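You operate a simulated robot arm through the tools that you are given. There is no shell and no other tool. Be economical: measure what you need, move in short steps, check, and stop when the job is done.

You run a simulated two-armed robot. Do the job below in one go: nothing can be reset, and whatever is moved stays where it is left.

JOB
On the steel counter by the glass door, fold the striped towel in half, so that its two long edges meet.

Only the result counts: the job must be done as asked and must still hold three seconds after the hand-in. Knocking over, shifting, dropping, spilling or breaking anything else fails it. Flat cloth is picked up by pressing the open fingertips on it (5 to 10 N) and closing them slowly along it; thin cloth reads only 2 to 8 mm in the jaws.

ROBOT AND FRAMES
Two 7-joint arms with two-finger parallel grippers on one trunk, on a base that drives. Base frame: it is fixed to the floor where the robot stands at the start and does not move with it; the origin is under the middle of the robot, x ahead of it, y to its left, z up; the surface under the hand at the start is at about z = 0.8. Lengths are in m, angles in rad, forces in N, time in s.
The left shoulder is at the start at [0.07, 0.163, 1.12], the right one opposite. With the tool pointing down near the work surface each hand reaches from about 0.4 to 0.88 m from the robot's upright axis, wherever it stands, measured 20 degrees to its own side. Places, roughly: steel counter by the glass door [0.6, -0.5, 0.8]. Payload 3.43 kg a hand.
The TCP of each hand is the grasp point between the finger pads, 0.034 m short of the fingertips. In the tool frame z runs along the fingers and y along their closing line. The gripper opens to 0.128 m. The fingers are 0.024 m wide and 0.012 m thick; the gripper's body (0.048 by 0.13 m) begins 0.096 m behind the TCP.
Orientation is that of the tool frame in the base frame, as a unit quaternion [x, y, z, w]. With the fingers straight down and closing along the base's y, the tool's x points along the base's -x, its y along +y and its z along -z.

CONTROLS
- The arms move only by the tool drive_tool. It takes "left_steps", "right_steps" or both (then of equal length, played together; a hand with none holds still); each is a list of rows, each a list of 3 entries, a list of its own where there are three numbers: the shift along the base's x, y, z in units of 300 mm (1.0 is 300 mm), then the turn, a rotation vector about the base's x, y, z in units of 90 degrees (1.0 is 90 degrees), then the gripper command, from -1 (fully open) to 1 (shut), values between in proportion. In form: [[[x, y, z], [wx, wy, wz], grip], ...]. A call has 1 to 20 rows; each row is the pose to reach, as a shift and turn from the pose commanded when the call began. A call with a number of a shift or a turn outside -1 to 1 is refused whole. Each row takes 0.2 s and may step no farther than 0.05 m and 0.15 rad from the row before; otherwise, or with a gripper value out of range, the whole call is refused. Where a pose cannot be reached the arm comes as near as it can. A force on the tool above 40 N (or 10 N above the force at the start of the call, whichever is more), or a blocked arm, ends the call early, and 0.2 s more pass. Each finger travels about 0.153 m/s and halts on what it meets, pressing with about 31 N; the grip force reading is that of the motor and also rises with nothing between the fingers. The clock runs only during rows and for 0.2 s after the last one: add rows that repeat a pose to give the fingers time. The reply holds the time, the measured pose of the TCP, the force on the tool along the base axes, the opening and the grip force, in the units named above and with some noise, with the torque about the TCP (base axes, N m) and any sound that the robot's microphone picked up, and new pictures: "views" is both (left out), scene, wrist or none (wrist: the cameras of the hands that moved).
- Cameras (640 x 400 px; columns grow to the right, rows downward): "scene" is now at [0.1213, -0.0097, 1.3349]; the picture's right is [-0.11, -0.99, 0.00], its down [-0.76, 0.08, -0.64] and it looks along [0.64, -0.07, -0.76] (base axes); focal length 283 px, centre (320, 200). "left" rides on the left gripper at [0.076, 0.011, -0.16] in its tool frame; the picture's right is [-0.15, 0.99, 0.00], its down [-0.88, -0.13, -0.46] and it looks along [-0.45, -0.07, 0.89] (tool axes); focal length 234 px, centre (320, 200). "right" rides on the right gripper at [0.076, -0.011, -0.16] in its tool frame; the picture's right is [0.15, 0.99, 0.00], its down [-0.88, 0.13, -0.46] and it looks along [-0.45, 0.07, 0.89] (tool axes); focal length 234 px, centre (320, 200). There is no depth. A picture from a camera that has moved, and an enlarged one, comes with that camera's place and axes in the base frame and with its lens. The place of the scene camera against the robot may be out by one fixed shift of up to 0.012 m in any direction.
- slide_trunk(by): slides the trunk up (or, below 0, down) by that many m; the arms and the scene camera ride with it, the base frame stays. It gives what a move gives, with no picture.
- steer(legs): drives the robot by 1 to 6 legs, each [ahead, left, turn to the left] in m, m and rad, along the robot's own axes; the way and the turn of a leg run together, so that a leg with both is an arc; at most 1.5 m and 3.142 rad a leg. The arms and the cameras ride along, it lands a little off, and it stops where it bumps. It gives what a move gives, and a new picture of the scene camera.
- turn_head(pan, tilt): turns the head with the scene camera to pan (to the left, within 1.501 rad either way) and tilt (down, from -0.506 to 1.204), counted from straight ahead of the robot. It gives what a move gives, and a new picture of the scene camera.
- enlarge(camera, box): a new picture of the part [left, top, right, bottom] of that camera's present view, enlarged. No time passes.
- finish_job(): hands the job in; it is judged then, once.

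Work in short steps. Places have to be worked out from the pictures, the camera data and where the tool is seen: move nearer, look again, correct. Check each grasp and each placing, and mend what went wrong. You have 120 turns and 260 pictures in all, those below and enlarged ones among them. Open the grippers and draw the arms clear of the work before you hand the job in, unless the task says otherwise; then end with one line.

The tools are called after "Call:" as a command line: name --argument value ..., lists and objects as JSON in quotes. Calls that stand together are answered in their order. drive_tool: Moves the arms, as the interface text tells. Its arguments: {"type":"object","properties":{"left_steps":{"type":"array"},"right_steps":{"type":"array"},"views":{"type":"string","enum":["both","scene","wrist","none"]}},"required":[]} The other tools are called the same way: slide_trunk (by) slides the trunk up or down; steer (legs) drives the base; turn_head (pan, tilt) turns the head that bears the scene camera; enlarge (camera, box) takes an enlarged picture of a part of a camera's view; finish_job () hands the job in.

At the start:

```text
clock: 0.0
left_eef_pos: [0.5782, 0.1656, 1.0317]
left_orientation: [0.0, 1.0, 0.001, 0.0]
left_wrist_force: [-0.6, 0.2, 1.0]
left_ft_torque: [0.02, -0.01, 0.0]
left_grip_width: 0.128
left_grip_force: 0.0
right_eef_pos: [0.5773, -0.344, 0.9866]
right_orientation: [0.0, 1.0, -0.001, 0.001]
right_wrist_force: [1.0, 0.5, -0.1]
right_ft_torque: [-0.01, -0.04, -0.03]
right_grip_width: 0.1282
right_grip_force: 0.1
trunk travel left (down, up): [-0.6, 0.34]
robot x, y, heading: [-0.0012, 0.0005, 0.005]
head pan, tilt: [-0.105, 0.869]
```

scene: 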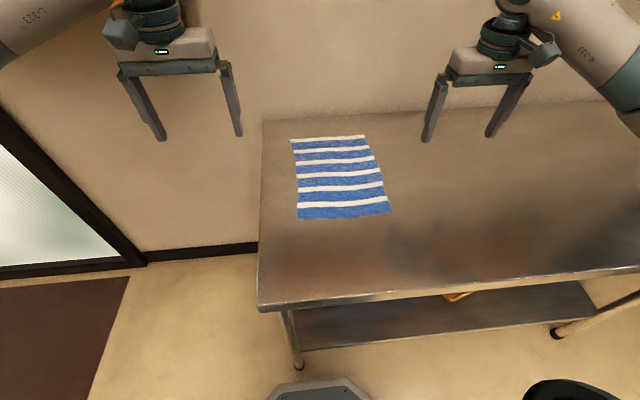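
right: 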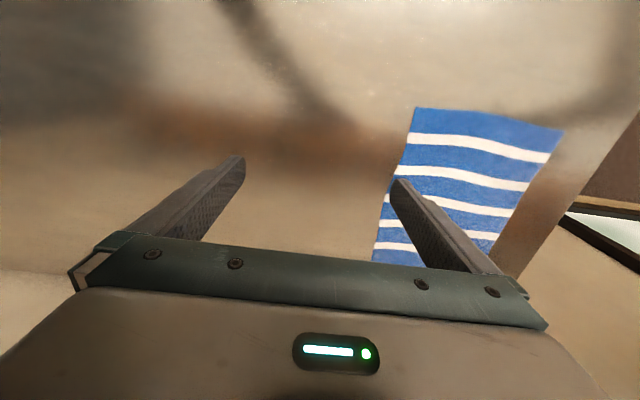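
left: 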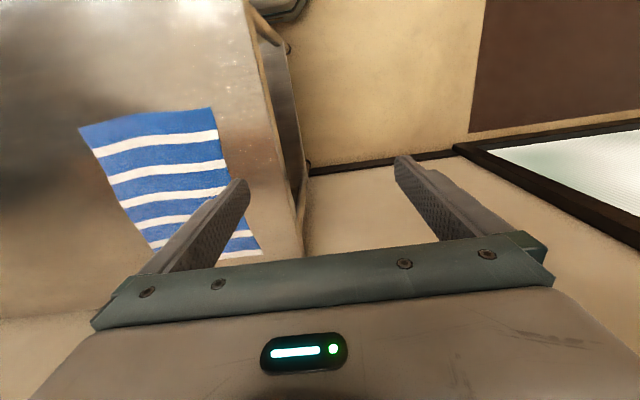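

The towel lies at about x 0.52–0.82, y −0.225–0, with its long edges running along x, and the counter's left end is at y≈0.09. I plan to work from that end so both hands can take the long edge side by side, so I check the floor there first.

Call:
turn_head --pan 1.0 --tilt 0.6

Call:
turn_head --pan 0.1 --tilt 1.1

```text
clock: 1.3
left_eef_pos: [0.5785, 0.1652, 1.0313]
left_orientation: [0.0, 1.0, -0.001, 0.001]
left_wrist_force: [-0.2, 1.0, -0.8]
left_ft_torque: [0.03, -0.02, -0.01]
left_grip_width: 0.128
left_grip_force: 0.0
right_eef_pos: [0.5762, -0.3444, 0.9873]
right_orientation: [0.0, 1.0, 0.0, 0.0]
right_wrist_force: [0.1, -0.4, -0.3]
right_ft_torque: [0.0, 0.02, 0.03]
right_grip_width: 0.128
right_grip_force: 0.0
trunk travel left (down, up): [-0.6, 0.34]
robot x, y, heading: [-0.0025, -0.0018, -0.004]
head pan, tilt: [1.0, 0.6]
camera scene: at [0.0924, 0.0728, 1.3573], right [0.84, -0.54, 0.0], down [-0.31, -0.48, -0.82], along [0.45, 0.69, -0.57], focal length 283 px, centre (320, 200)
```

scene: 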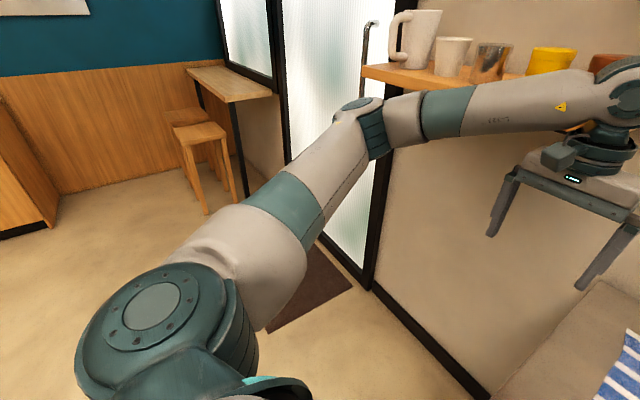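

```text
clock: 2.5
left_eef_pos: [0.578, 0.165, 1.0318]
left_orientation: [0.0, 1.0, 0.0, 0.0]
left_wrist_force: [0.2, 0.9, 0.1]
left_ft_torque: [0.0, 0.0, 0.01]
left_grip_width: 0.1282
left_grip_force: 0.0
right_eef_pos: [0.5767, -0.3456, 0.9866]
right_orientation: [0.0, 1.0, 0.0, 0.0]
right_wrist_force: [-0.5, 0.6, 0.7]
right_ft_torque: [0.0, 0.01, 0.01]
right_grip_width: 0.1282
right_grip_force: 0.0
trunk travel left (down, up): [-0.6, 0.34]
robot x, y, heading: [-0.0029, -0.0006, -0.001]
head pan, tilt: [0.099, 1.1]
camera scene: at [0.1074, 0.0048, 1.3187], right [0.1, -0.99, 0.0], down [-0.89, -0.09, -0.45], along [0.45, 0.05, -0.89], focal length 283 px, centre (320, 200)
```

scene: 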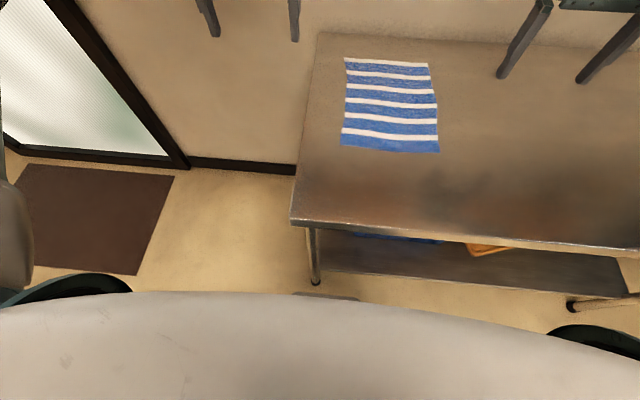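

There's a shelf with mugs on the wall. I need to know how far it runs and how deep it is before driving along that wall.

Call:
turn_head --pan 0.45 --tilt 0.15

Call:
turn_head --pan -0.3 --tilt 0.3

```text
clock: 3.8
left_eef_pos: [0.5785, 0.1646, 1.0318]
left_orientation: [0.0, 1.0, 0.0, 0.0]
left_wrist_force: [-0.6, 0.1, 0.6]
left_ft_torque: [0.0, 0.01, 0.02]
left_grip_width: 0.1282
left_grip_force: 0.0
right_eef_pos: [0.5773, -0.3473, 0.9868]
right_orientation: [-0.001, 1.0, 0.001, 0.0]
right_wrist_force: [-1.1, 0.5, 0.3]
right_ft_torque: [-0.02, -0.03, 0.0]
right_grip_width: 0.1281
right_grip_force: 0.0
trunk travel left (down, up): [-0.6, 0.34]
robot x, y, heading: [-0.0005, 0.0021, -0.0]
head pan, tilt: [0.45, 0.15]
camera scene: at [0.1281, 0.0388, 1.3987], right [0.43, -0.9, 0.0], down [-0.14, -0.07, -0.99], along [0.89, 0.43, -0.15], focal length 283 px, centre (320, 200)
```

scene: 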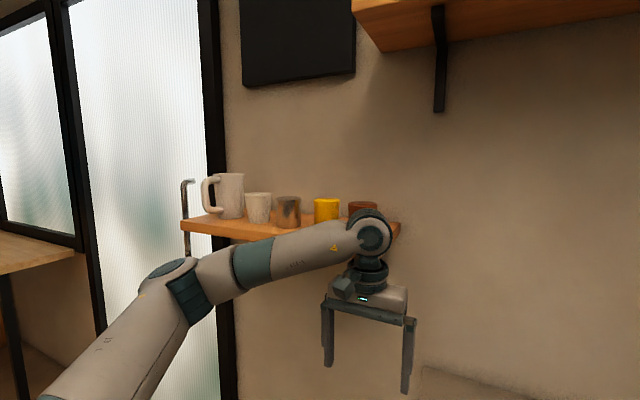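

```text
clock: 4.9
left_eef_pos: [0.5778, 0.1665, 1.0305]
left_orientation: [0.001, 1.0, -0.001, 0.001]
left_wrist_force: [0.4, -0.4, -0.7]
left_ft_torque: [-0.01, 0.0, 0.03]
left_grip_width: 0.1279
left_grip_force: 0.1
right_eef_pos: [0.5771, -0.3462, 0.9868]
right_orientation: [0.0, 1.0, 0.0, 0.0]
right_wrist_force: [0.6, -0.9, -0.2]
right_ft_torque: [0.02, -0.02, -0.01]
right_grip_width: 0.128
right_grip_force: 0.1
trunk travel left (down, up): [-0.6, 0.34]
robot x, y, heading: [-0.0004, 0.0014, -0.002]
head pan, tilt: [-0.3, 0.3]
camera scene: at [0.1338, -0.0291, 1.3848], right [-0.29, -0.96, 0.0], down [-0.28, 0.09, -0.96], along [0.91, -0.28, -0.3], focal length 283 px, centre (320, 200)
```

scene: 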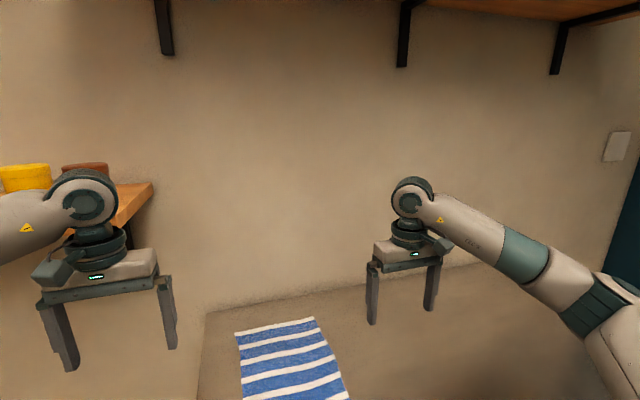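

The shelf spans x 0.72–0.96, y 0.19–0.8 at z≈1.2, so working from the end is risky. I'll stay in front instead: the left hand takes the far end of the left long edge and the right hand the near end. I shift right and turn a little for reach.

Call:
steer --legs '[[0.0, -0.1, -0.25]]'

Call:
turn_head --pan 0.3 --tilt 0.87

```text
clock: 6.1
left_eef_pos: [0.589, -0.0863, 1.0315]
left_orientation: [0.127, 0.992, 0.0, 0.0]
left_wrist_force: [1.1, 0.3, -0.7]
left_ft_torque: [0.04, -0.01, 0.0]
left_grip_width: 0.1281
left_grip_force: 0.1
right_eef_pos: [0.4592, -0.5787, 0.9865]
right_orientation: [0.126, 0.992, 0.0, 0.0]
right_wrist_force: [-0.8, -0.1, 0.2]
right_ft_torque: [0.02, -0.01, -0.01]
right_grip_width: 0.1279
right_grip_force: 0.1
trunk travel left (down, up): [-0.6, 0.34]
robot x, y, heading: [-0.0112, -0.1008, -0.256]
head pan, tilt: [-0.3, 0.3]
camera scene: at [0.1092, -0.1646, 1.3848], right [-0.53, -0.85, 0.0], down [-0.25, 0.16, -0.96], along [0.81, -0.5, -0.3], focal length 283 px, centre (320, 200)
```

scene: 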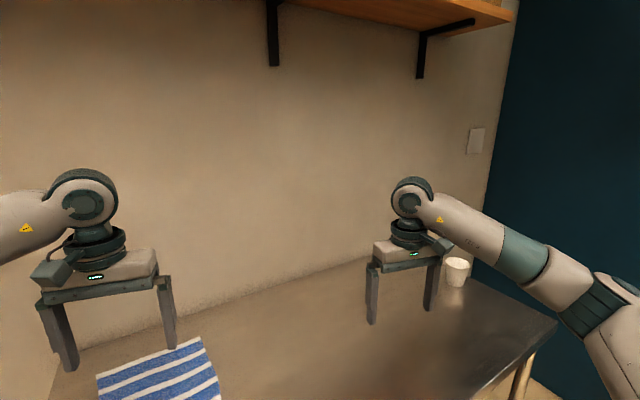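

```text
clock: 7.1
left_eef_pos: [0.5877, -0.0849, 1.0318]
left_orientation: [0.127, 0.992, -0.001, 0.0]
left_wrist_force: [0.5, 0.5, -0.1]
left_ft_torque: [0.0, 0.02, 0.03]
left_grip_width: 0.128
left_grip_force: 0.0
right_eef_pos: [0.4587, -0.5814, 0.9871]
right_orientation: [0.127, 0.992, 0.0, 0.0]
right_wrist_force: [-0.4, 0.0, 0.2]
right_ft_torque: [0.01, 0.01, -0.02]
right_grip_width: 0.1281
right_grip_force: 0.1
trunk travel left (down, up): [-0.6, 0.34]
robot x, y, heading: [-0.0092, -0.0988, -0.255]
head pan, tilt: [0.3, 0.869]
camera scene: at [0.1072, -0.1118, 1.335], right [0.04, -1.0, 0.0], down [-0.76, -0.03, -0.65], along [0.65, 0.03, -0.76], focal length 283 px, centre (320, 200)
```

scene: 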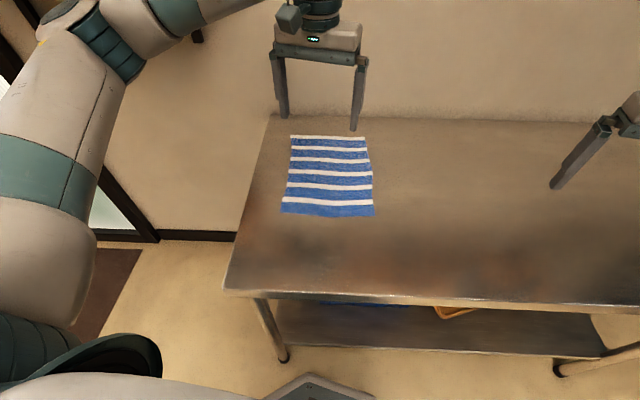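

The towel corners come out at x≈0.52–0.82, y≈+0.005 and −0.22, which agrees with the first view. Next I square up both hands and bring them near the left long edge, still well above the cloth.

Call:
drive_tool --left_steps '[[[0.11, 0.04, 0], [0, 0, 0.03], -1], [[0.22, 0.08, 0], [0, 0, 0.06], -0.6], [[0.33, 0.12, 0], [0, 0, 0.09], -0.2], [[0.44, 0.17, 0], [0, 0, 0.12], 0.2], [[0.55, 0.22, -0.1], [0, 0, 0.15], 0.45], [[0.65, 0.27, -0.2], [0, 0, 0.162], 0.45], [[0.65, 0.27, -0.33], [0, 0, 0.162], 0.45], [[0.65, 0.27, -0.4], [0, 0, 0.162], 0.45]]' --right_steps '[[[0.04, 0.12, 0], [0, 0, 0.03], -1], [[0.08, 0.24, 0], [0, 0, 0.06], -0.6], [[0.12, 0.36, 0], [0, 0, 0.09], -0.2], [[0.16, 0.5, 0], [0, 0, 0.12], 0.2], [[0.2, 0.64, 0], [0, 0, 0.15], 0.45], [[0.24, 0.78, 0], [0, 0, 0.162], 0.45], [[0.28, 0.9, 0], [0, 0, 0.162], 0.45], [[0.3, 1.0, 0], [0, 0, 0.162], 0.45]]'

```text
clock: 8.9
left_eef_pos: [0.7845, -0.0031, 0.9114]
left_orientation: [-0.001, 1.0, -0.001, -0.001]
left_wrist_force: [-0.5, -0.6, 0.2]
left_ft_torque: [-0.02, -0.02, 0.0]
left_grip_width: 0.0353
left_grip_force: 0.2
right_eef_pos: [0.5498, -0.2809, 0.9855]
right_orientation: [0.0, 1.0, -0.001, 0.0]
right_wrist_force: [-0.1, -0.9, 0.2]
right_ft_torque: [-0.04, 0.0, 0.01]
right_grip_width: 0.0352
right_grip_force: 0.1
trunk travel left (down, up): [-0.6, 0.34]
robot x, y, heading: [-0.016, -0.0999, -0.256]
head pan, tilt: [0.3, 0.869]
camera scene: at [0.1078, -0.1105, 1.3349], right [0.04, -1.0, 0.0], down [-0.76, -0.03, -0.64], along [0.64, 0.03, -0.76], focal length 283 px, centre (320, 200)
camera right: at [0.4742, -0.2921, 1.1455], right [-0.15, 0.99, 0.0], down [0.88, 0.13, 0.45], along [0.45, 0.07, -0.89], focal length 234 px, centre (320, 200)
camera left: at [0.7082, 0.0088, 1.0707], right [0.15, 0.99, 0.0], down [0.88, -0.13, 0.45], along [0.45, -0.07, -0.89], focal length 234 px, centre (320, 200)
```

scene: 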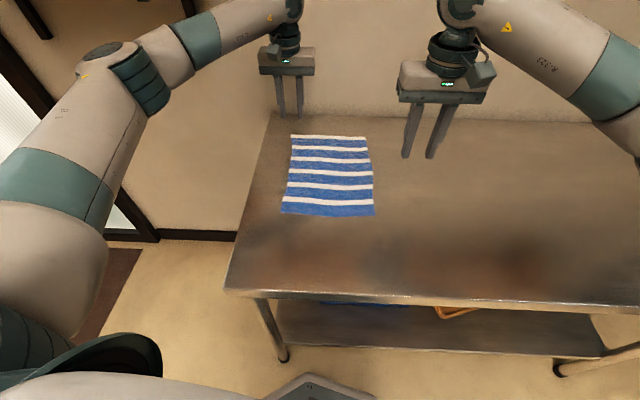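
right: 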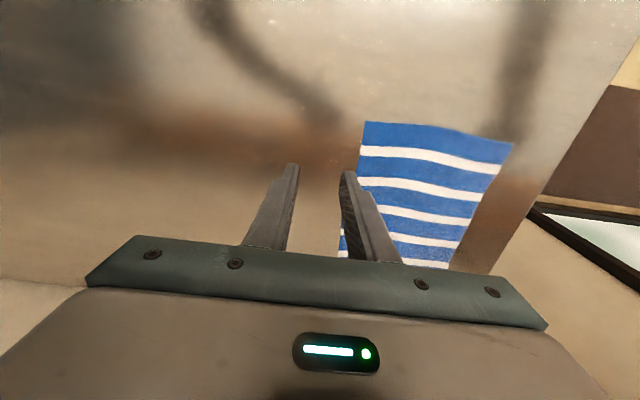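
left: 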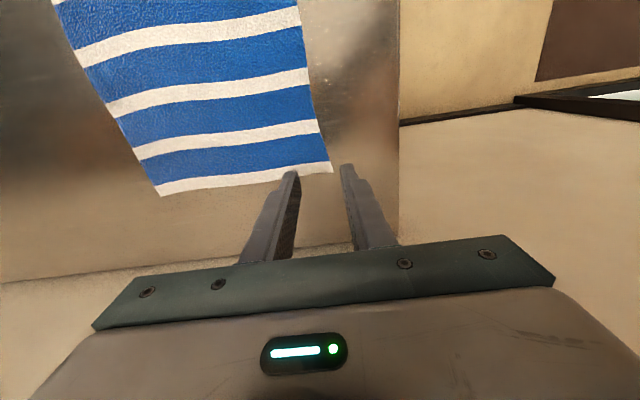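

The wrist views put the towel at x 0.515–0.81, with its left edge at y≈+0.005 and right edge at y≈−0.218. I bring the right hand over to the near end of the left edge and lower both hands toward pinch height.

Call:
drive_tool --left_steps '[[[0, 0, 0], [0, 0, 0], 0.45], [[0, -0.02, 0], [0, 0, 0], 0.45], [[0, -0.04, 0], [0, 0, 0], 0.45], [[0, -0.056, 0], [0, 0, 0], 0.45], [[0, -0.056, 0], [0, 0, 0], 0.45], [[0, -0.056, 0], [0, 0, 0], 0.45], [[0, -0.056, -0.06], [0, 0, 0], 0.45], [[0, -0.056, -0.12], [0, 0, 0], 0.45], [[0, -0.056, -0.16], [0, 0, 0], 0.45]]' --right_steps '[[[0, 0.12, 0], [0, 0, 0], 0.45], [[0, 0.26, 0], [0, 0, 0], 0.45], [[-0.01, 0.4, 0], [0, 0, 0], 0.45], [[-0.02, 0.54, 0], [0, 0, 0], 0.45], [[-0.03, 0.68, 0], [0, 0, 0], 0.45], [[-0.033, 0.8, -0.05], [0, 0, 0], 0.45], [[-0.033, 0.87, -0.17], [0, 0, 0], 0.45], [[-0.033, 0.87, -0.3], [0, 0, 0], 0.45], [[-0.033, 0.87, -0.4], [0, 0, 0], 0.45]]'

```text
clock: 10.9
left_eef_pos: [0.7863, -0.0232, 0.865]
left_orientation: [0.0, 1.0, 0.0, 0.0]
left_wrist_force: [-0.6, -0.8, -0.6]
left_ft_torque: [-0.01, 0.02, 0.01]
left_grip_width: 0.0353
left_grip_force: 0.1
right_eef_pos: [0.54, -0.0188, 0.8673]
right_orientation: [0.0, 1.0, 0.0, -0.001]
right_wrist_force: [0.4, -0.6, 0.5]
right_ft_torque: [0.02, -0.01, 0.02]
right_grip_width: 0.0352
right_grip_force: 0.1
trunk travel left (down, up): [-0.6, 0.34]
robot x, y, heading: [-0.0112, -0.0974, -0.257]
head pan, tilt: [0.3, 0.869]
camera scene: at [0.1078, -0.1115, 1.3349], right [0.04, -1.0, 0.0], down [-0.76, -0.03, -0.64], along [0.64, 0.03, -0.76], focal length 283 px, centre (320, 200)
camera right: at [0.4648, -0.0305, 1.0254], right [-0.15, 0.99, 0.0], down [0.88, 0.13, 0.46], along [0.45, 0.07, -0.89], focal length 234 px, centre (320, 200)
camera left: at [0.7085, -0.0117, 1.0245], right [0.15, 0.99, 0.0], down [0.88, -0.13, 0.46], along [0.45, -0.07, -0.89], focal length 234 px, centre (320, 200)
```

scene: 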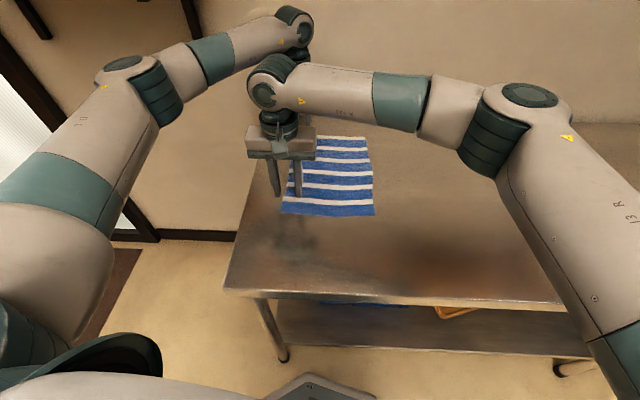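
right: 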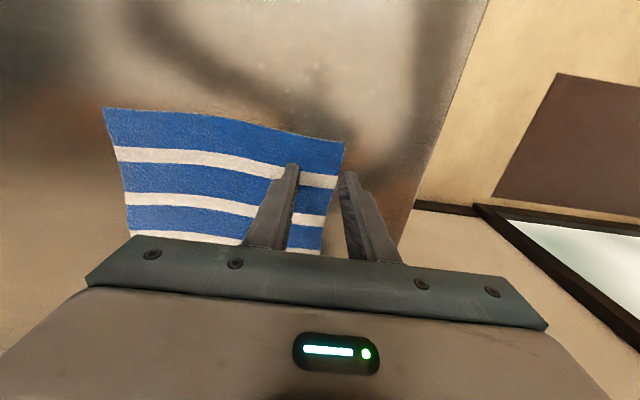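
left: 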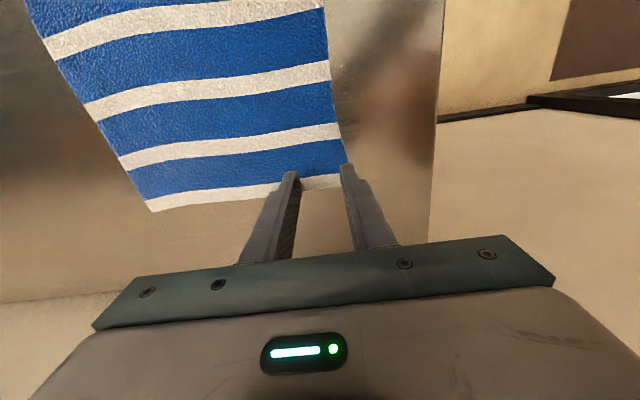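

Both hands straddle the left edge, with the outer finger just over it and the tips about 3 cm above the counter. I lower them to near contact.

Call:
drive_tool --left_steps '[[[0, 0, -0.05], [0, 0, 0], 0.45], [[0, 0, -0.08], [0, 0, 0], 0.45], [[0, 0, -0.09], [0, 0, 0], 0.45], [[0, 0, -0.096], [0, 0, 0], 0.45]]' --right_steps '[[[0, 0, -0.05], [0, 0, 0], 0.45], [[0, -0.008, -0.085], [0, 0, 0], 0.45], [[0, -0.01, -0.098], [0, 0, 0], 0.45], [[0, -0.01, -0.105], [0, 0, 0], 0.45]]' --views "none"

```text
clock: 11.9
left_eef_pos: [0.7827, -0.0227, 0.8358]
left_orientation: [-0.001, 1.0, 0.001, 0.001]
left_wrist_force: [0.3, -0.3, 5.1]
left_ft_torque: [0.09, -0.06, -0.03]
left_grip_width: 0.035
left_grip_force: 0.0
right_eef_pos: [0.539, -0.0223, 0.8359]
right_orientation: [0.0, 1.0, -0.001, -0.001]
right_wrist_force: [-0.1, -0.9, 0.2]
right_ft_torque: [0.01, -0.03, 0.0]
right_grip_width: 0.0353
right_grip_force: 0.0
trunk travel left (down, up): [-0.6, 0.34]
robot x, y, heading: [-0.0107, -0.1033, -0.254]
head pan, tilt: [0.3, 0.869]
```

The left hand is pressing at 5 N and the right is not touching yet. I ease the right down about 2 mm and the left slightly.

Call:
drive_tool --left_steps '[[[0, 0, 0], [0, 0, 0], 0.45], [[0, 0, -0.001], [0, 0, 0], 0.45]]' --right_steps '[[[0, 0, -0.003], [0, 0, 0], 0.45], [[0, 0, -0.006], [0, 0, 0], 0.45]]' --views "none"

```text
clock: 12.5
left_eef_pos: [0.7828, -0.0216, 0.8361]
left_orientation: [0.001, 1.0, 0.0, 0.001]
left_wrist_force: [0.0, 0.2, 7.2]
left_ft_torque: [0.09, -0.02, -0.02]
left_grip_width: 0.0348
left_grip_force: 0.0
right_eef_pos: [0.5381, -0.0217, 0.8363]
right_orientation: [-0.001, 1.0, 0.001, 0.001]
right_wrist_force: [1.9, -0.8, 11.0]
right_ft_torque: [-0.02, -0.04, -0.02]
right_grip_width: 0.0353
right_grip_force: 0.0
trunk travel left (down, up): [-0.6, 0.34]
robot x, y, heading: [-0.0154, -0.1027, -0.25]
head pan, tilt: [0.3, 0.869]
```

Left is at 7 N and right at 11 N. I relieve the right a touch and close both slowly along the cloth.

Call:
drive_tool --left_steps '[[[0, 0, 0], [0, 0, 0], 0.5], [[0, 0, 0], [0, 0, 0], 0.56], [[0, 0, 0], [0, 0, 0], 0.62], [[0, 0, 0], [0, 0, 0], 0.68], [[0, 0, 0], [0, 0, 0], 0.74], [[0, 0, 0], [0, 0, 0], 0.8], [[0, 0, 0], [0, 0, 0], 0.86], [[0, 0, 0], [0, 0, 0], 0.92], [[0, 0, 0], [0, 0, 0], 1], [[0, 0, 0], [0, 0, 0], 1], [[0, 0, 0], [0, 0, 0], 1]]' --right_steps '[[[0, 0, 0.001], [0, 0, 0], 0.5], [[0, 0, 0.001], [0, 0, 0], 0.56], [[0, 0, 0.001], [0, 0, 0], 0.62], [[0, 0, 0.001], [0, 0, 0], 0.68], [[0, 0, 0.001], [0, 0, 0], 0.74], [[0, 0, 0.001], [0, 0, 0], 0.8], [[0, 0, 0.001], [0, 0, 0], 0.86], [[0, 0, 0.001], [0, 0, 0], 0.92], [[0, 0, 0.001], [0, 0, 0], 1], [[0, 0, 0.001], [0, 0, 0], 1], [[0, 0, 0.001], [0, 0, 0], 1]]'

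```text
clock: 14.9
left_eef_pos: [0.7826, -0.0218, 0.8359]
left_orientation: [0.0, 1.0, 0.0, 0.0]
left_wrist_force: [-4.0, -0.6, 3.7]
left_ft_torque: [-0.02, 0.17, 0.01]
left_grip_width: 0.0025
left_grip_force: 30.7
right_eef_pos: [0.5364, -0.022, 0.8356]
right_orientation: [-0.001, 1.0, 0.0, 0.001]
right_wrist_force: [3.8, 2.9, 23.9]
right_ft_torque: [0.13, -0.09, -0.03]
right_grip_width: 0.0057
right_grip_force: 30.8
trunk travel left (down, up): [-0.6, 0.34]
robot x, y, heading: [-0.0104, -0.1036, -0.255]
head pan, tilt: [0.3, 0.869]
camera scene: at [0.1046, -0.1116, 1.3353], right [0.04, -1.0, 0.0], down [-0.76, -0.03, -0.65], along [0.65, 0.03, -0.76], focal length 283 px, centre (320, 200)
camera right: at [0.4619, -0.0338, 0.9937], right [-0.15, 0.99, 0.0], down [0.88, 0.13, 0.46], along [0.45, 0.07, -0.89], focal length 234 px, centre (320, 200)
camera left: at [0.7057, -0.0107, 0.9955], right [0.15, 0.99, 0.0], down [0.88, -0.13, 0.46], along [0.45, -0.07, -0.89], focal length 234 px, centre (320, 200)
```

scene: 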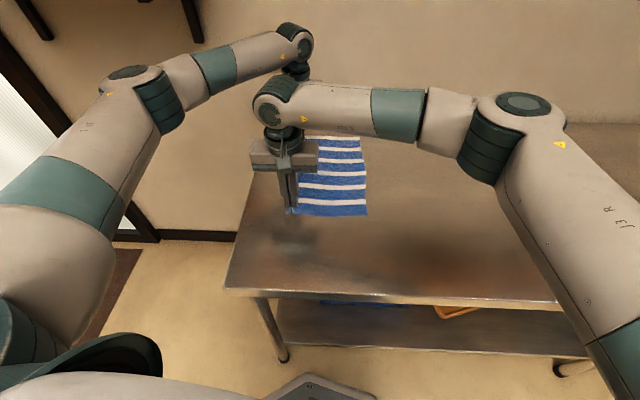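
right: 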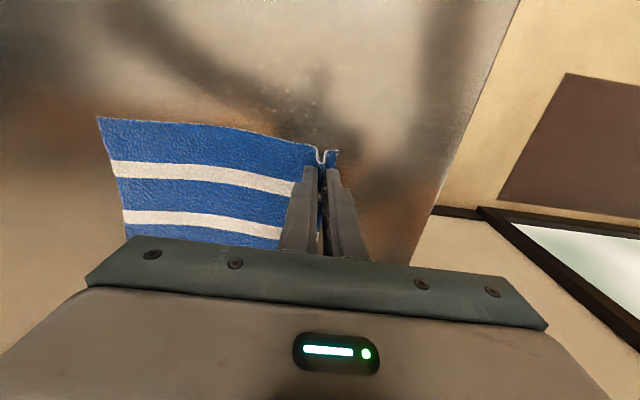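
left: 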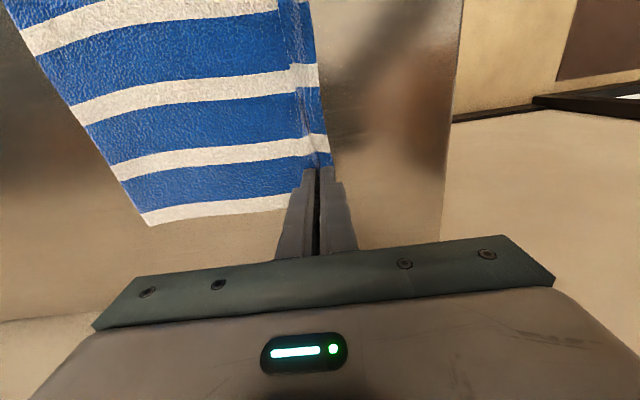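

Both pinches hold, reading 2.5 and 5.7 mm with a visible ridge of cloth. I now lift slowly along an arc about the middle line to the half-way point and check.

Call:
drive_tool --left_steps '[[[0, -0.003, 0.04], [0, 0, 0], 1], [[0, -0.013, 0.08], [0, 0, 0], 1], [[0, -0.03, 0.117], [0, 0, 0], 1], [[0, -0.053, 0.15], [0, 0, 0], 1], [[0, -0.083, 0.18], [0, 0, 0], 1], [[0, -0.117, 0.203], [0, 0, 0], 1], [[0, -0.155, 0.22], [0, 0, 0], 1], [[0, -0.193, 0.23], [0, 0, 0], 1], [[0, -0.227, 0.233], [0, 0, 0], 1]]' --right_steps '[[[0, -0.003, 0.04], [0, 0, 0], 1], [[0, -0.013, 0.08], [0, 0, 0], 1], [[0, -0.03, 0.117], [0, 0, 0], 1], [[0, -0.053, 0.15], [0, 0, 0], 1], [[0, -0.083, 0.18], [0, 0, 0], 1], [[0, -0.117, 0.203], [0, 0, 0], 1], [[0, -0.155, 0.22], [0, 0, 0], 1], [[0, -0.193, 0.23], [0, 0, 0], 1], [[0, -0.227, 0.233], [0, 0, 0], 1]]'

```text
clock: 16.9
left_eef_pos: [0.7837, -0.0917, 0.9029]
left_orientation: [0.0, 1.0, 0.001, -0.001]
left_wrist_force: [-1.6, 0.0, 0.4]
left_ft_torque: [0.02, 0.08, 0.0]
left_grip_width: 0.0022
left_grip_force: 31.3
right_eef_pos: [0.5368, -0.0912, 0.903]
right_orientation: [0.0, 1.0, 0.0, 0.0]
right_wrist_force: [1.3, 0.1, -0.2]
right_ft_torque: [0.02, -0.06, -0.01]
right_grip_width: 0.0022
right_grip_force: 31.1
trunk travel left (down, up): [-0.6, 0.34]
robot x, y, heading: [-0.0158, -0.1004, -0.256]
head pan, tilt: [0.3, 0.869]
camera scene: at [0.1071, -0.1122, 1.3349], right [0.04, -1.0, 0.0], down [-0.76, -0.03, -0.65], along [0.64, 0.03, -0.76], focal length 283 px, centre (320, 200)
camera right: at [0.4632, -0.1028, 1.0622], right [-0.15, 0.99, 0.0], down [0.88, 0.13, 0.46], along [0.45, 0.07, -0.89], focal length 234 px, centre (320, 200)
camera left: at [0.7069, -0.0803, 1.0629], right [0.15, 0.99, 0.0], down [0.88, -0.13, 0.45], along [0.45, -0.07, -0.89], focal length 234 px, centre (320, 200)
```

scene: 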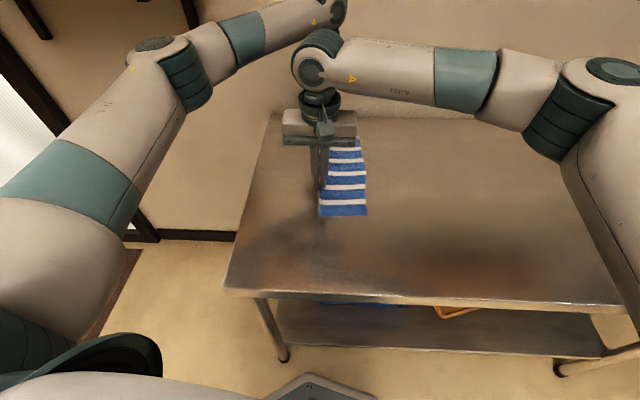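
right: 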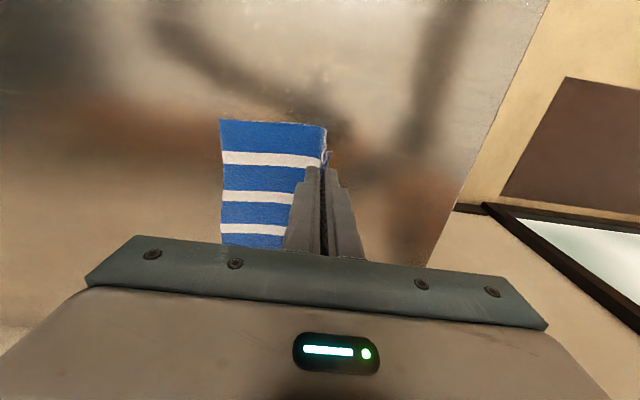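
left: 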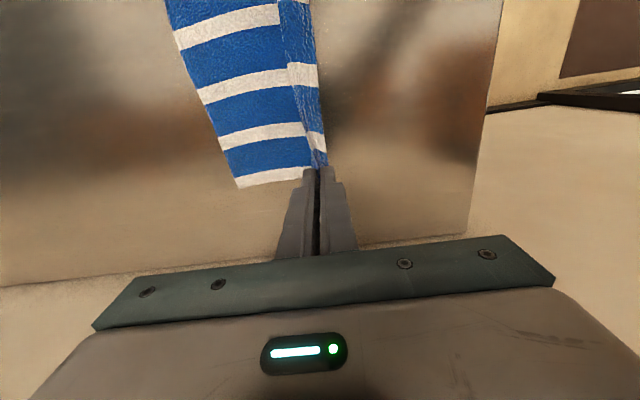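

The flap is up in both hands and the right edge stays put at y≈−0.20. I do the second half of the arc, tilting the hands so the fingers point right and down and the loose edge lays outward, and stop about 15 mm above the counter.

Call:
drive_tool --left_steps '[[[0, -0.017, -0.001], [-0.09, 0, 0], 1], [[0, -0.035, -0.008], [-0.18, 0, 0], 1], [[0, -0.06, -0.023], [-0.27, 0, 0], 1], [[0, -0.089, -0.051], [-0.36, 0, 0], 1], [[0, -0.12, -0.094], [-0.45, 0, 0], 1], [[0, -0.153, -0.134], [-0.45, 0, 0], 1], [[0, -0.18, -0.174], [-0.45, 0, 0], 1], [[0, -0.186, -0.2], [-0.45, 0, 0], 1]]' --right_steps '[[[0, -0.017, -0.001], [-0.09, 0, 0], 1], [[0, -0.035, -0.008], [-0.18, 0, 0], 1], [[0, -0.06, -0.023], [-0.27, 0, 0], 1], [[0, -0.089, -0.051], [-0.36, 0, 0], 1], [[0, -0.12, -0.094], [-0.45, 0, 0], 1], [[0, -0.153, -0.134], [-0.45, 0, 0], 1], [[0, -0.18, -0.174], [-0.45, 0, 0], 1], [[0, -0.186, -0.2], [-0.45, 0, 0], 1]]'

```text
clock: 18.7
left_eef_pos: [0.7819, -0.1455, 0.8424]
left_orientation: [-0.001, 0.938, -0.346, 0.0]
left_wrist_force: [-0.9, -0.7, 0.0]
left_ft_torque: [0.05, 0.05, 0.01]
left_grip_width: 0.0024
left_grip_force: 30.4
right_eef_pos: [0.538, -0.1462, 0.8445]
right_orientation: [-0.001, 0.938, -0.346, 0.0]
right_wrist_force: [0.7, 0.1, -0.2]
right_ft_torque: [0.06, -0.01, -0.02]
right_grip_width: 0.0022
right_grip_force: 31.0
trunk travel left (down, up): [-0.6, 0.34]
robot x, y, heading: [-0.0148, -0.101, -0.254]
head pan, tilt: [0.3, 0.869]
camera scene: at [0.1074, -0.1114, 1.3349], right [0.05, -1.0, 0.0], down [-0.76, -0.03, -0.65], along [0.64, 0.03, -0.76], focal length 283 px, centre (320, 200)
camera right: at [0.4632, -0.0517, 0.9727], right [-0.15, 0.75, -0.64], down [0.88, 0.4, 0.26], along [0.45, -0.53, -0.72], focal length 234 px, centre (320, 200)
camera left: at [0.7051, -0.0331, 0.9565], right [0.15, 0.75, -0.64], down [0.88, 0.2, 0.43], along [0.45, -0.63, -0.63], focal length 234 px, centre (320, 200)
```

scene: 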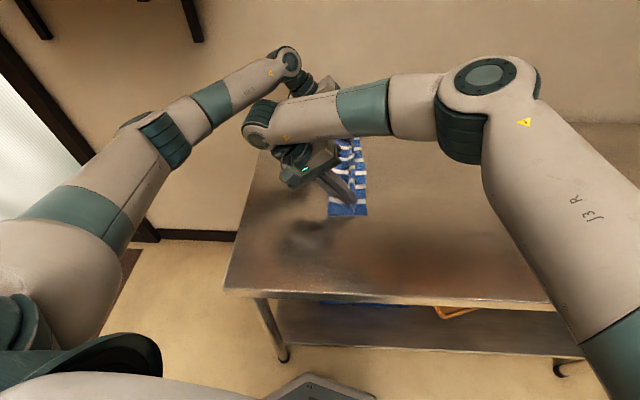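
right: 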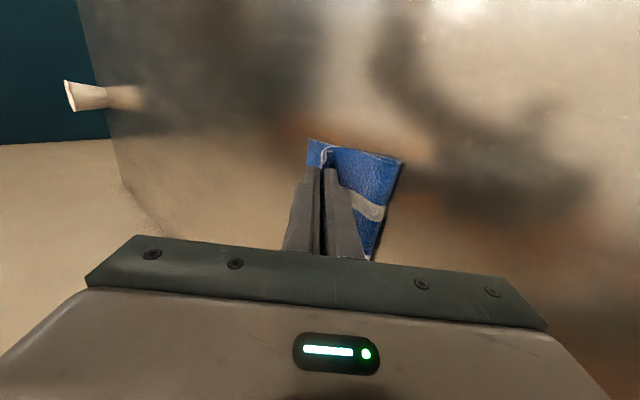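
left: 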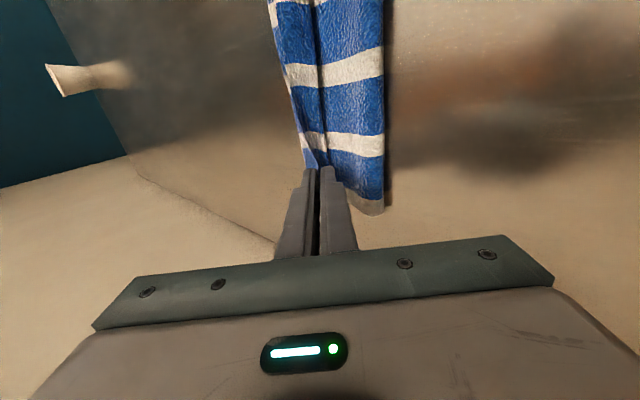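

The flap has folded over; I take a closer look at where the loose edge lies relative to the bottom layer's right edge.

Call:
enlarge --camera "scene" --box '[270, 120, 400, 230]'

Call:
enlarge --camera "right" --box '[260, 110, 440, 270]'

Call:
enlarge --camera "left" --box '[240, 0, 420, 230]'

```text
3.64 times, centred on (335, 175) of scene
camera zoom: at [0.1074, -0.1114, 1.3349], right [0.05, -1.0, 0.0], down [-0.76, -0.03, -0.65], along [0.64, 0.03, -0.76], focal length 1028 px, centre (266, 291)
```

zoom: 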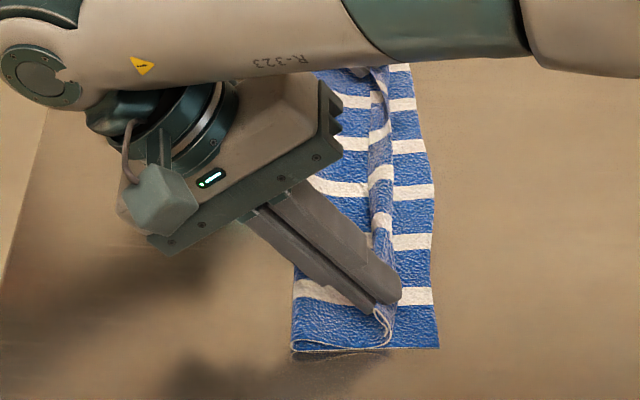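

```text
2.50 times, centred on (350, 190) of right
camera zoom: at [0.4632, -0.0517, 0.9727], right [-0.15, 0.75, -0.64], down [0.88, 0.4, 0.26], along [0.45, -0.53, -0.72], focal length 585 px, centre (245, 225)
```

zoom: 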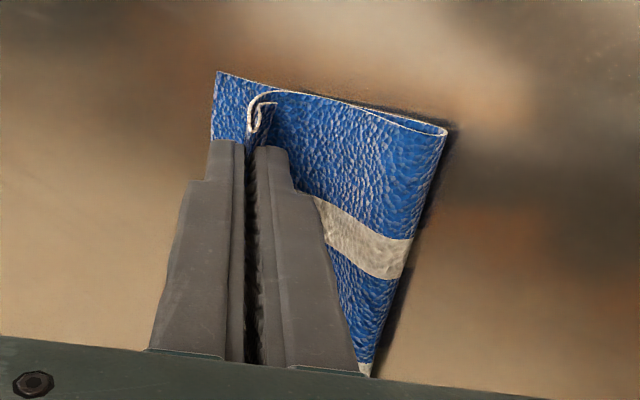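

```text
1.74 times, centred on (330, 115) of left
camera zoom: at [0.7051, -0.0331, 0.9565], right [0.15, 0.75, -0.64], down [0.88, 0.2, 0.43], along [0.45, -0.63, -0.63], focal length 407 px, centre (303, 348)
```

zoom: 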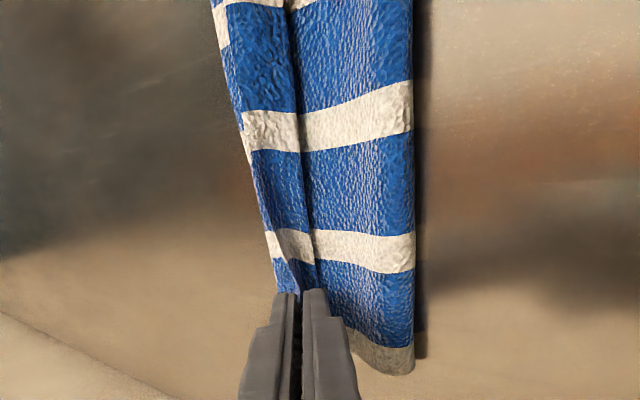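

The fold is neat, but the pinched ridge holds the top edge about 3 cm short of the bottom edge. I set the tips down on the cloth, turn the hands upright about the tips, then spread the ridge out by opening the fingers while pressing lightly.

Call:
drive_tool --left_steps '[[[0, 0, -0.015], [0, 0, 0], 1], [[0, 0, -0.03], [0, 0, 0], 1], [[0, -0.013, -0.02], [0.09, 0, 0], 1], [[0, -0.027, -0.013], [0.18, 0, 0], 1], [[0, -0.042, -0.007], [0.27, 0, 0], 1], [[0, -0.058, -0.004], [0.36, 0, 0], 1], [[0, -0.074, -0.003], [0.45, 0, 0], 1]]' --right_steps '[[[0, 0, -0.018], [0, 0, 0], 1], [[0, 0, -0.036], [0, 0, 0], 1], [[0, -0.013, -0.026], [0.09, 0, 0], 1], [[0, -0.027, -0.019], [0.18, 0, 0], 1], [[0, -0.042, -0.013], [0.27, 0, 0], 1], [[0, -0.058, -0.01], [0.36, 0, 0], 1], [[0, -0.074, -0.009], [0.45, 0, 0], 1]]'

```text
clock: 20.3
left_eef_pos: [0.7841, -0.1697, 0.8431]
left_orientation: [-0.001, 1.0, 0.002, 0.001]
left_wrist_force: [-2.2, 0.5, 1.8]
left_ft_torque: [-0.01, 0.08, -0.01]
left_grip_width: 0.0023
left_grip_force: 31.5
right_eef_pos: [0.5383, -0.1697, 0.8418]
right_orientation: [0.0, 1.0, 0.002, 0.0]
right_wrist_force: [1.7, -0.9, 9.3]
right_ft_torque: [-0.08, -0.09, 0.0]
right_grip_width: 0.0026
right_grip_force: 31.3
trunk travel left (down, up): [-0.6, 0.34]
robot x, y, heading: [-0.0135, -0.1045, -0.254]
head pan, tilt: [0.3, 0.869]
camera scene: at [0.1056, -0.1146, 1.3352], right [0.05, -1.0, 0.0], down [-0.76, -0.03, -0.65], along [0.65, 0.03, -0.76], focal length 283 px, centre (320, 200)
camera right: at [0.4626, -0.1826, 1.0003], right [-0.15, 0.99, 0.0], down [0.88, 0.13, 0.46], along [0.45, 0.07, -0.89], focal length 234 px, centre (320, 200)
camera left: at [0.7069, -0.1592, 1.0034], right [0.15, 0.99, 0.0], down [0.88, -0.13, 0.46], along [0.45, -0.06, -0.89], focal length 234 px, centre (320, 200)
```

scene: 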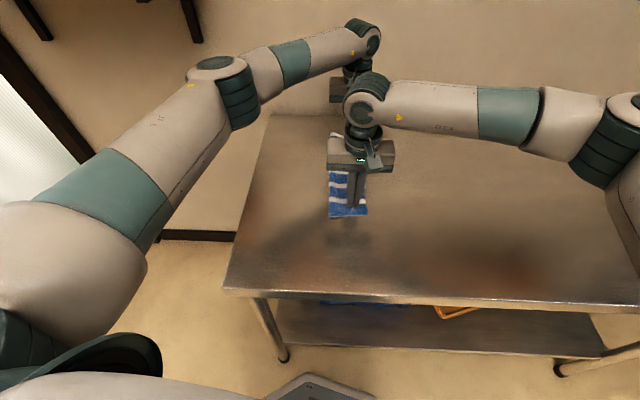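
right: 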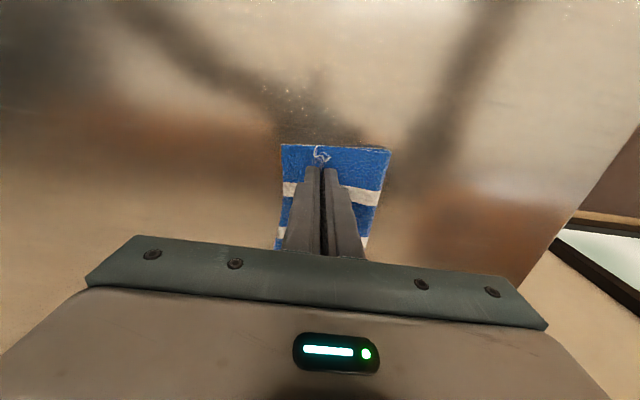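
left: 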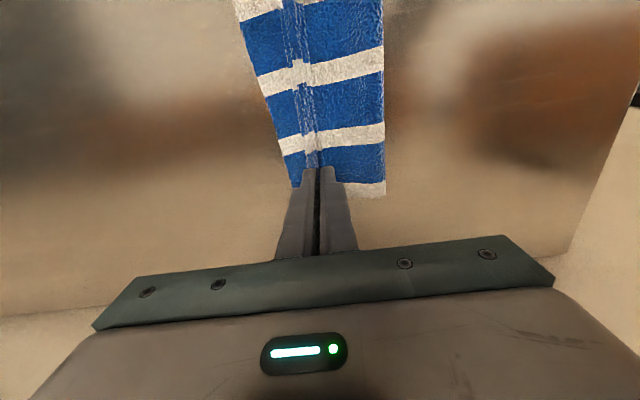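

Call:
enlarge --camera "right" --box '[260, 130, 410, 230]'

Call:
enlarge --camera "left" --box '[220, 0, 420, 220]'

```text
4.00 times, centred on (335, 180) of right
camera zoom: at [0.4626, -0.1826, 1.0003], right [-0.15, 0.99, 0.0], down [0.88, 0.13, 0.46], along [0.45, 0.07, -0.89], focal length 937 px, centre (260, 280)
```

zoom: 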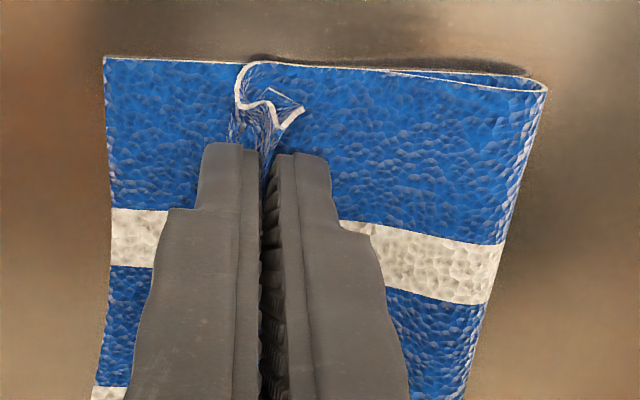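

```text
1.82 times, centred on (320, 110) of left
camera zoom: at [0.7069, -0.1592, 1.0034], right [0.15, 0.99, 0.0], down [0.88, -0.13, 0.46], along [0.45, -0.06, -0.89], focal length 426 px, centre (320, 364)
```

zoom: 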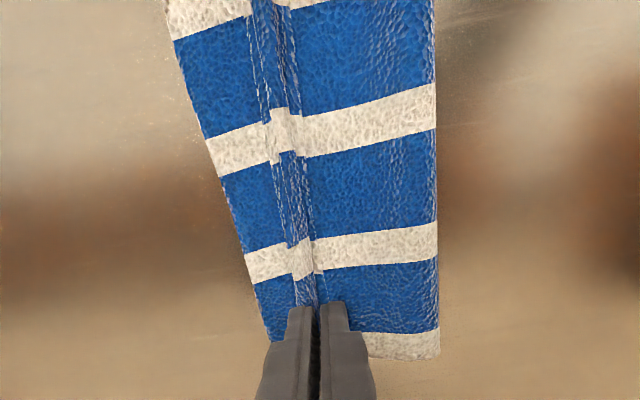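

Seen close up, the pinched hem (about 2–3 cm) is curled up and back over the flap, since the hands did not flip with the cloth. I release gently, rise and look at how it relaxes before unrolling it to the right.

Call:
drive_tool --left_steps '[[[0, 0, 0.005], [0, 0, 0], 0.95], [[0, 0, 0.005], [0, 0, 0], 0.85], [[0, 0, 0.005], [0, 0, 0], 0.7], [[0, 0, 0.005], [0, 0, 0], 0.55], [[0, 0, 0.02], [0, 0, 0], 0.5], [[0, 0, 0.08], [0, 0, 0], 0.5], [[0, 0, 0.18], [0, 0, 0], 0.5], [[0, 0, 0.3], [0, 0, 0], 0.5]]' --right_steps '[[[0, 0, 0.01], [0, 0, 0], 0.95], [[0, 0, 0.01], [0, 0, 0], 0.85], [[0, 0, 0.01], [0, 0, 0], 0.7], [[0, 0, 0.01], [0, 0, 0], 0.55], [[0, 0, 0.02], [0, 0, 0], 0.5], [[0, 0, 0.08], [0, 0, 0], 0.5], [[0, 0, 0.18], [0, 0, 0], 0.5], [[0, 0, 0.3], [0, 0, 0], 0.5]]'

Call:
enlarge --camera "right" --box '[220, 100, 440, 260]'

Call:
enlarge --camera "left" --box '[200, 0, 440, 240]'

```text
clock: 22.1
left_eef_pos: [0.7851, -0.1705, 0.9346]
left_orientation: [0.0, 1.0, 0.0, 0.0]
left_wrist_force: [-0.8, 0.4, 0.3]
left_ft_torque: [0.01, 0.0, 0.0]
left_grip_width: 0.0321
left_grip_force: 0.1
right_eef_pos: [0.5359, -0.1696, 0.9332]
right_orientation: [0.001, 1.0, 0.0, 0.001]
right_wrist_force: [0.5, 0.2, -0.2]
right_ft_torque: [-0.01, 0.0, -0.02]
right_grip_width: 0.0318
right_grip_force: 0.0
trunk travel left (down, up): [-0.6, 0.34]
robot x, y, heading: [-0.0109, -0.1002, -0.253]
head pan, tilt: [0.3, 0.869]
camera scene: at [0.1055, -0.1119, 1.335], right [0.04, -1.0, 0.0], down [-0.76, -0.03, -0.65], along [0.65, 0.03, -0.76], focal length 283 px, centre (320, 200)
camera right: at [0.4616, -0.1811, 1.0909], right [-0.15, 0.99, 0.0], down [0.88, 0.13, 0.46], along [0.45, 0.07, -0.89], focal length 234 px, centre (320, 200)
camera left: at [0.707, -0.1599, 1.0943], right [0.15, 0.99, 0.0], down [0.88, -0.13, 0.46], along [0.45, -0.07, -0.89], focal length 234 px, centre (320, 200)
```

scene: 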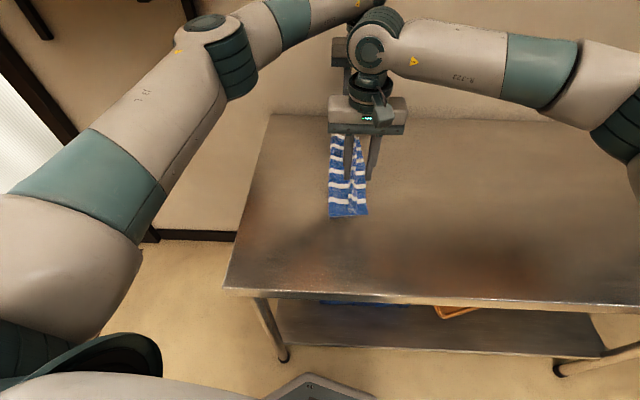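
right: 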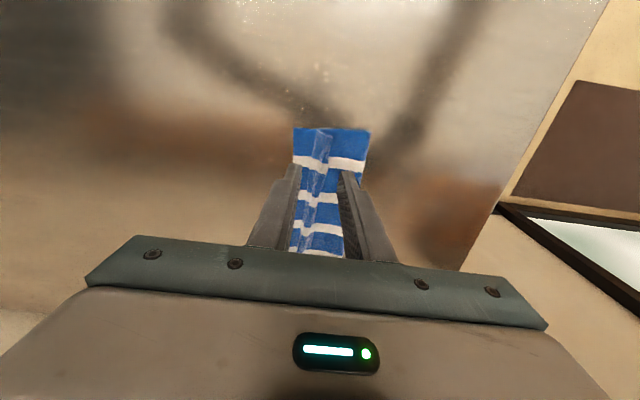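
left: 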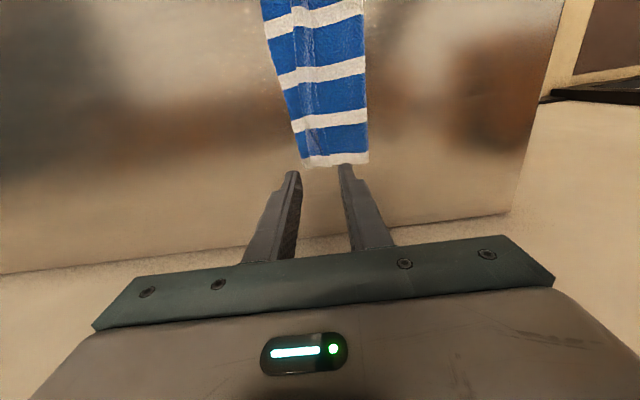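

```text
2.50 times, centred on (330, 180) of right
camera zoom: at [0.4616, -0.1811, 1.0909], right [-0.15, 0.99, 0.0], down [0.88, 0.13, 0.46], along [0.45, 0.07, -0.89], focal length 585 px, centre (295, 250)
```

zoom: 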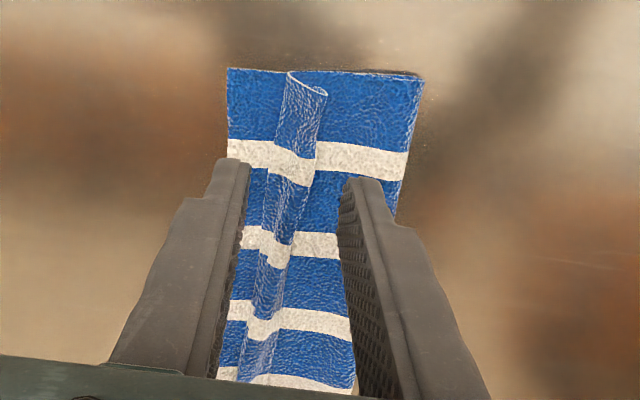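

```text
1.67 times, centred on (320, 120) of left
camera zoom: at [0.707, -0.1599, 1.0943], right [0.15, 0.99, 0.0], down [0.88, -0.13, 0.46], along [0.45, -0.07, -0.89], focal length 390 px, centre (320, 333)
```

zoom: 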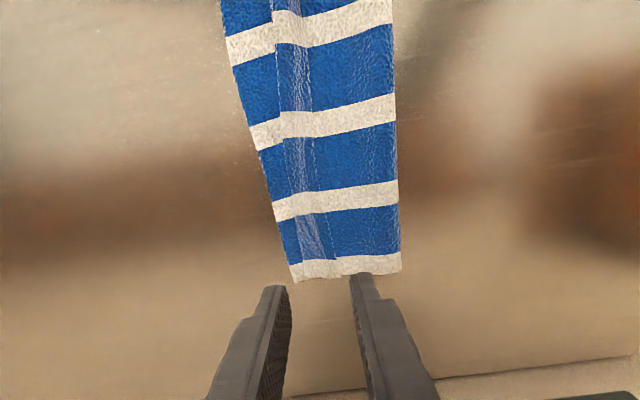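

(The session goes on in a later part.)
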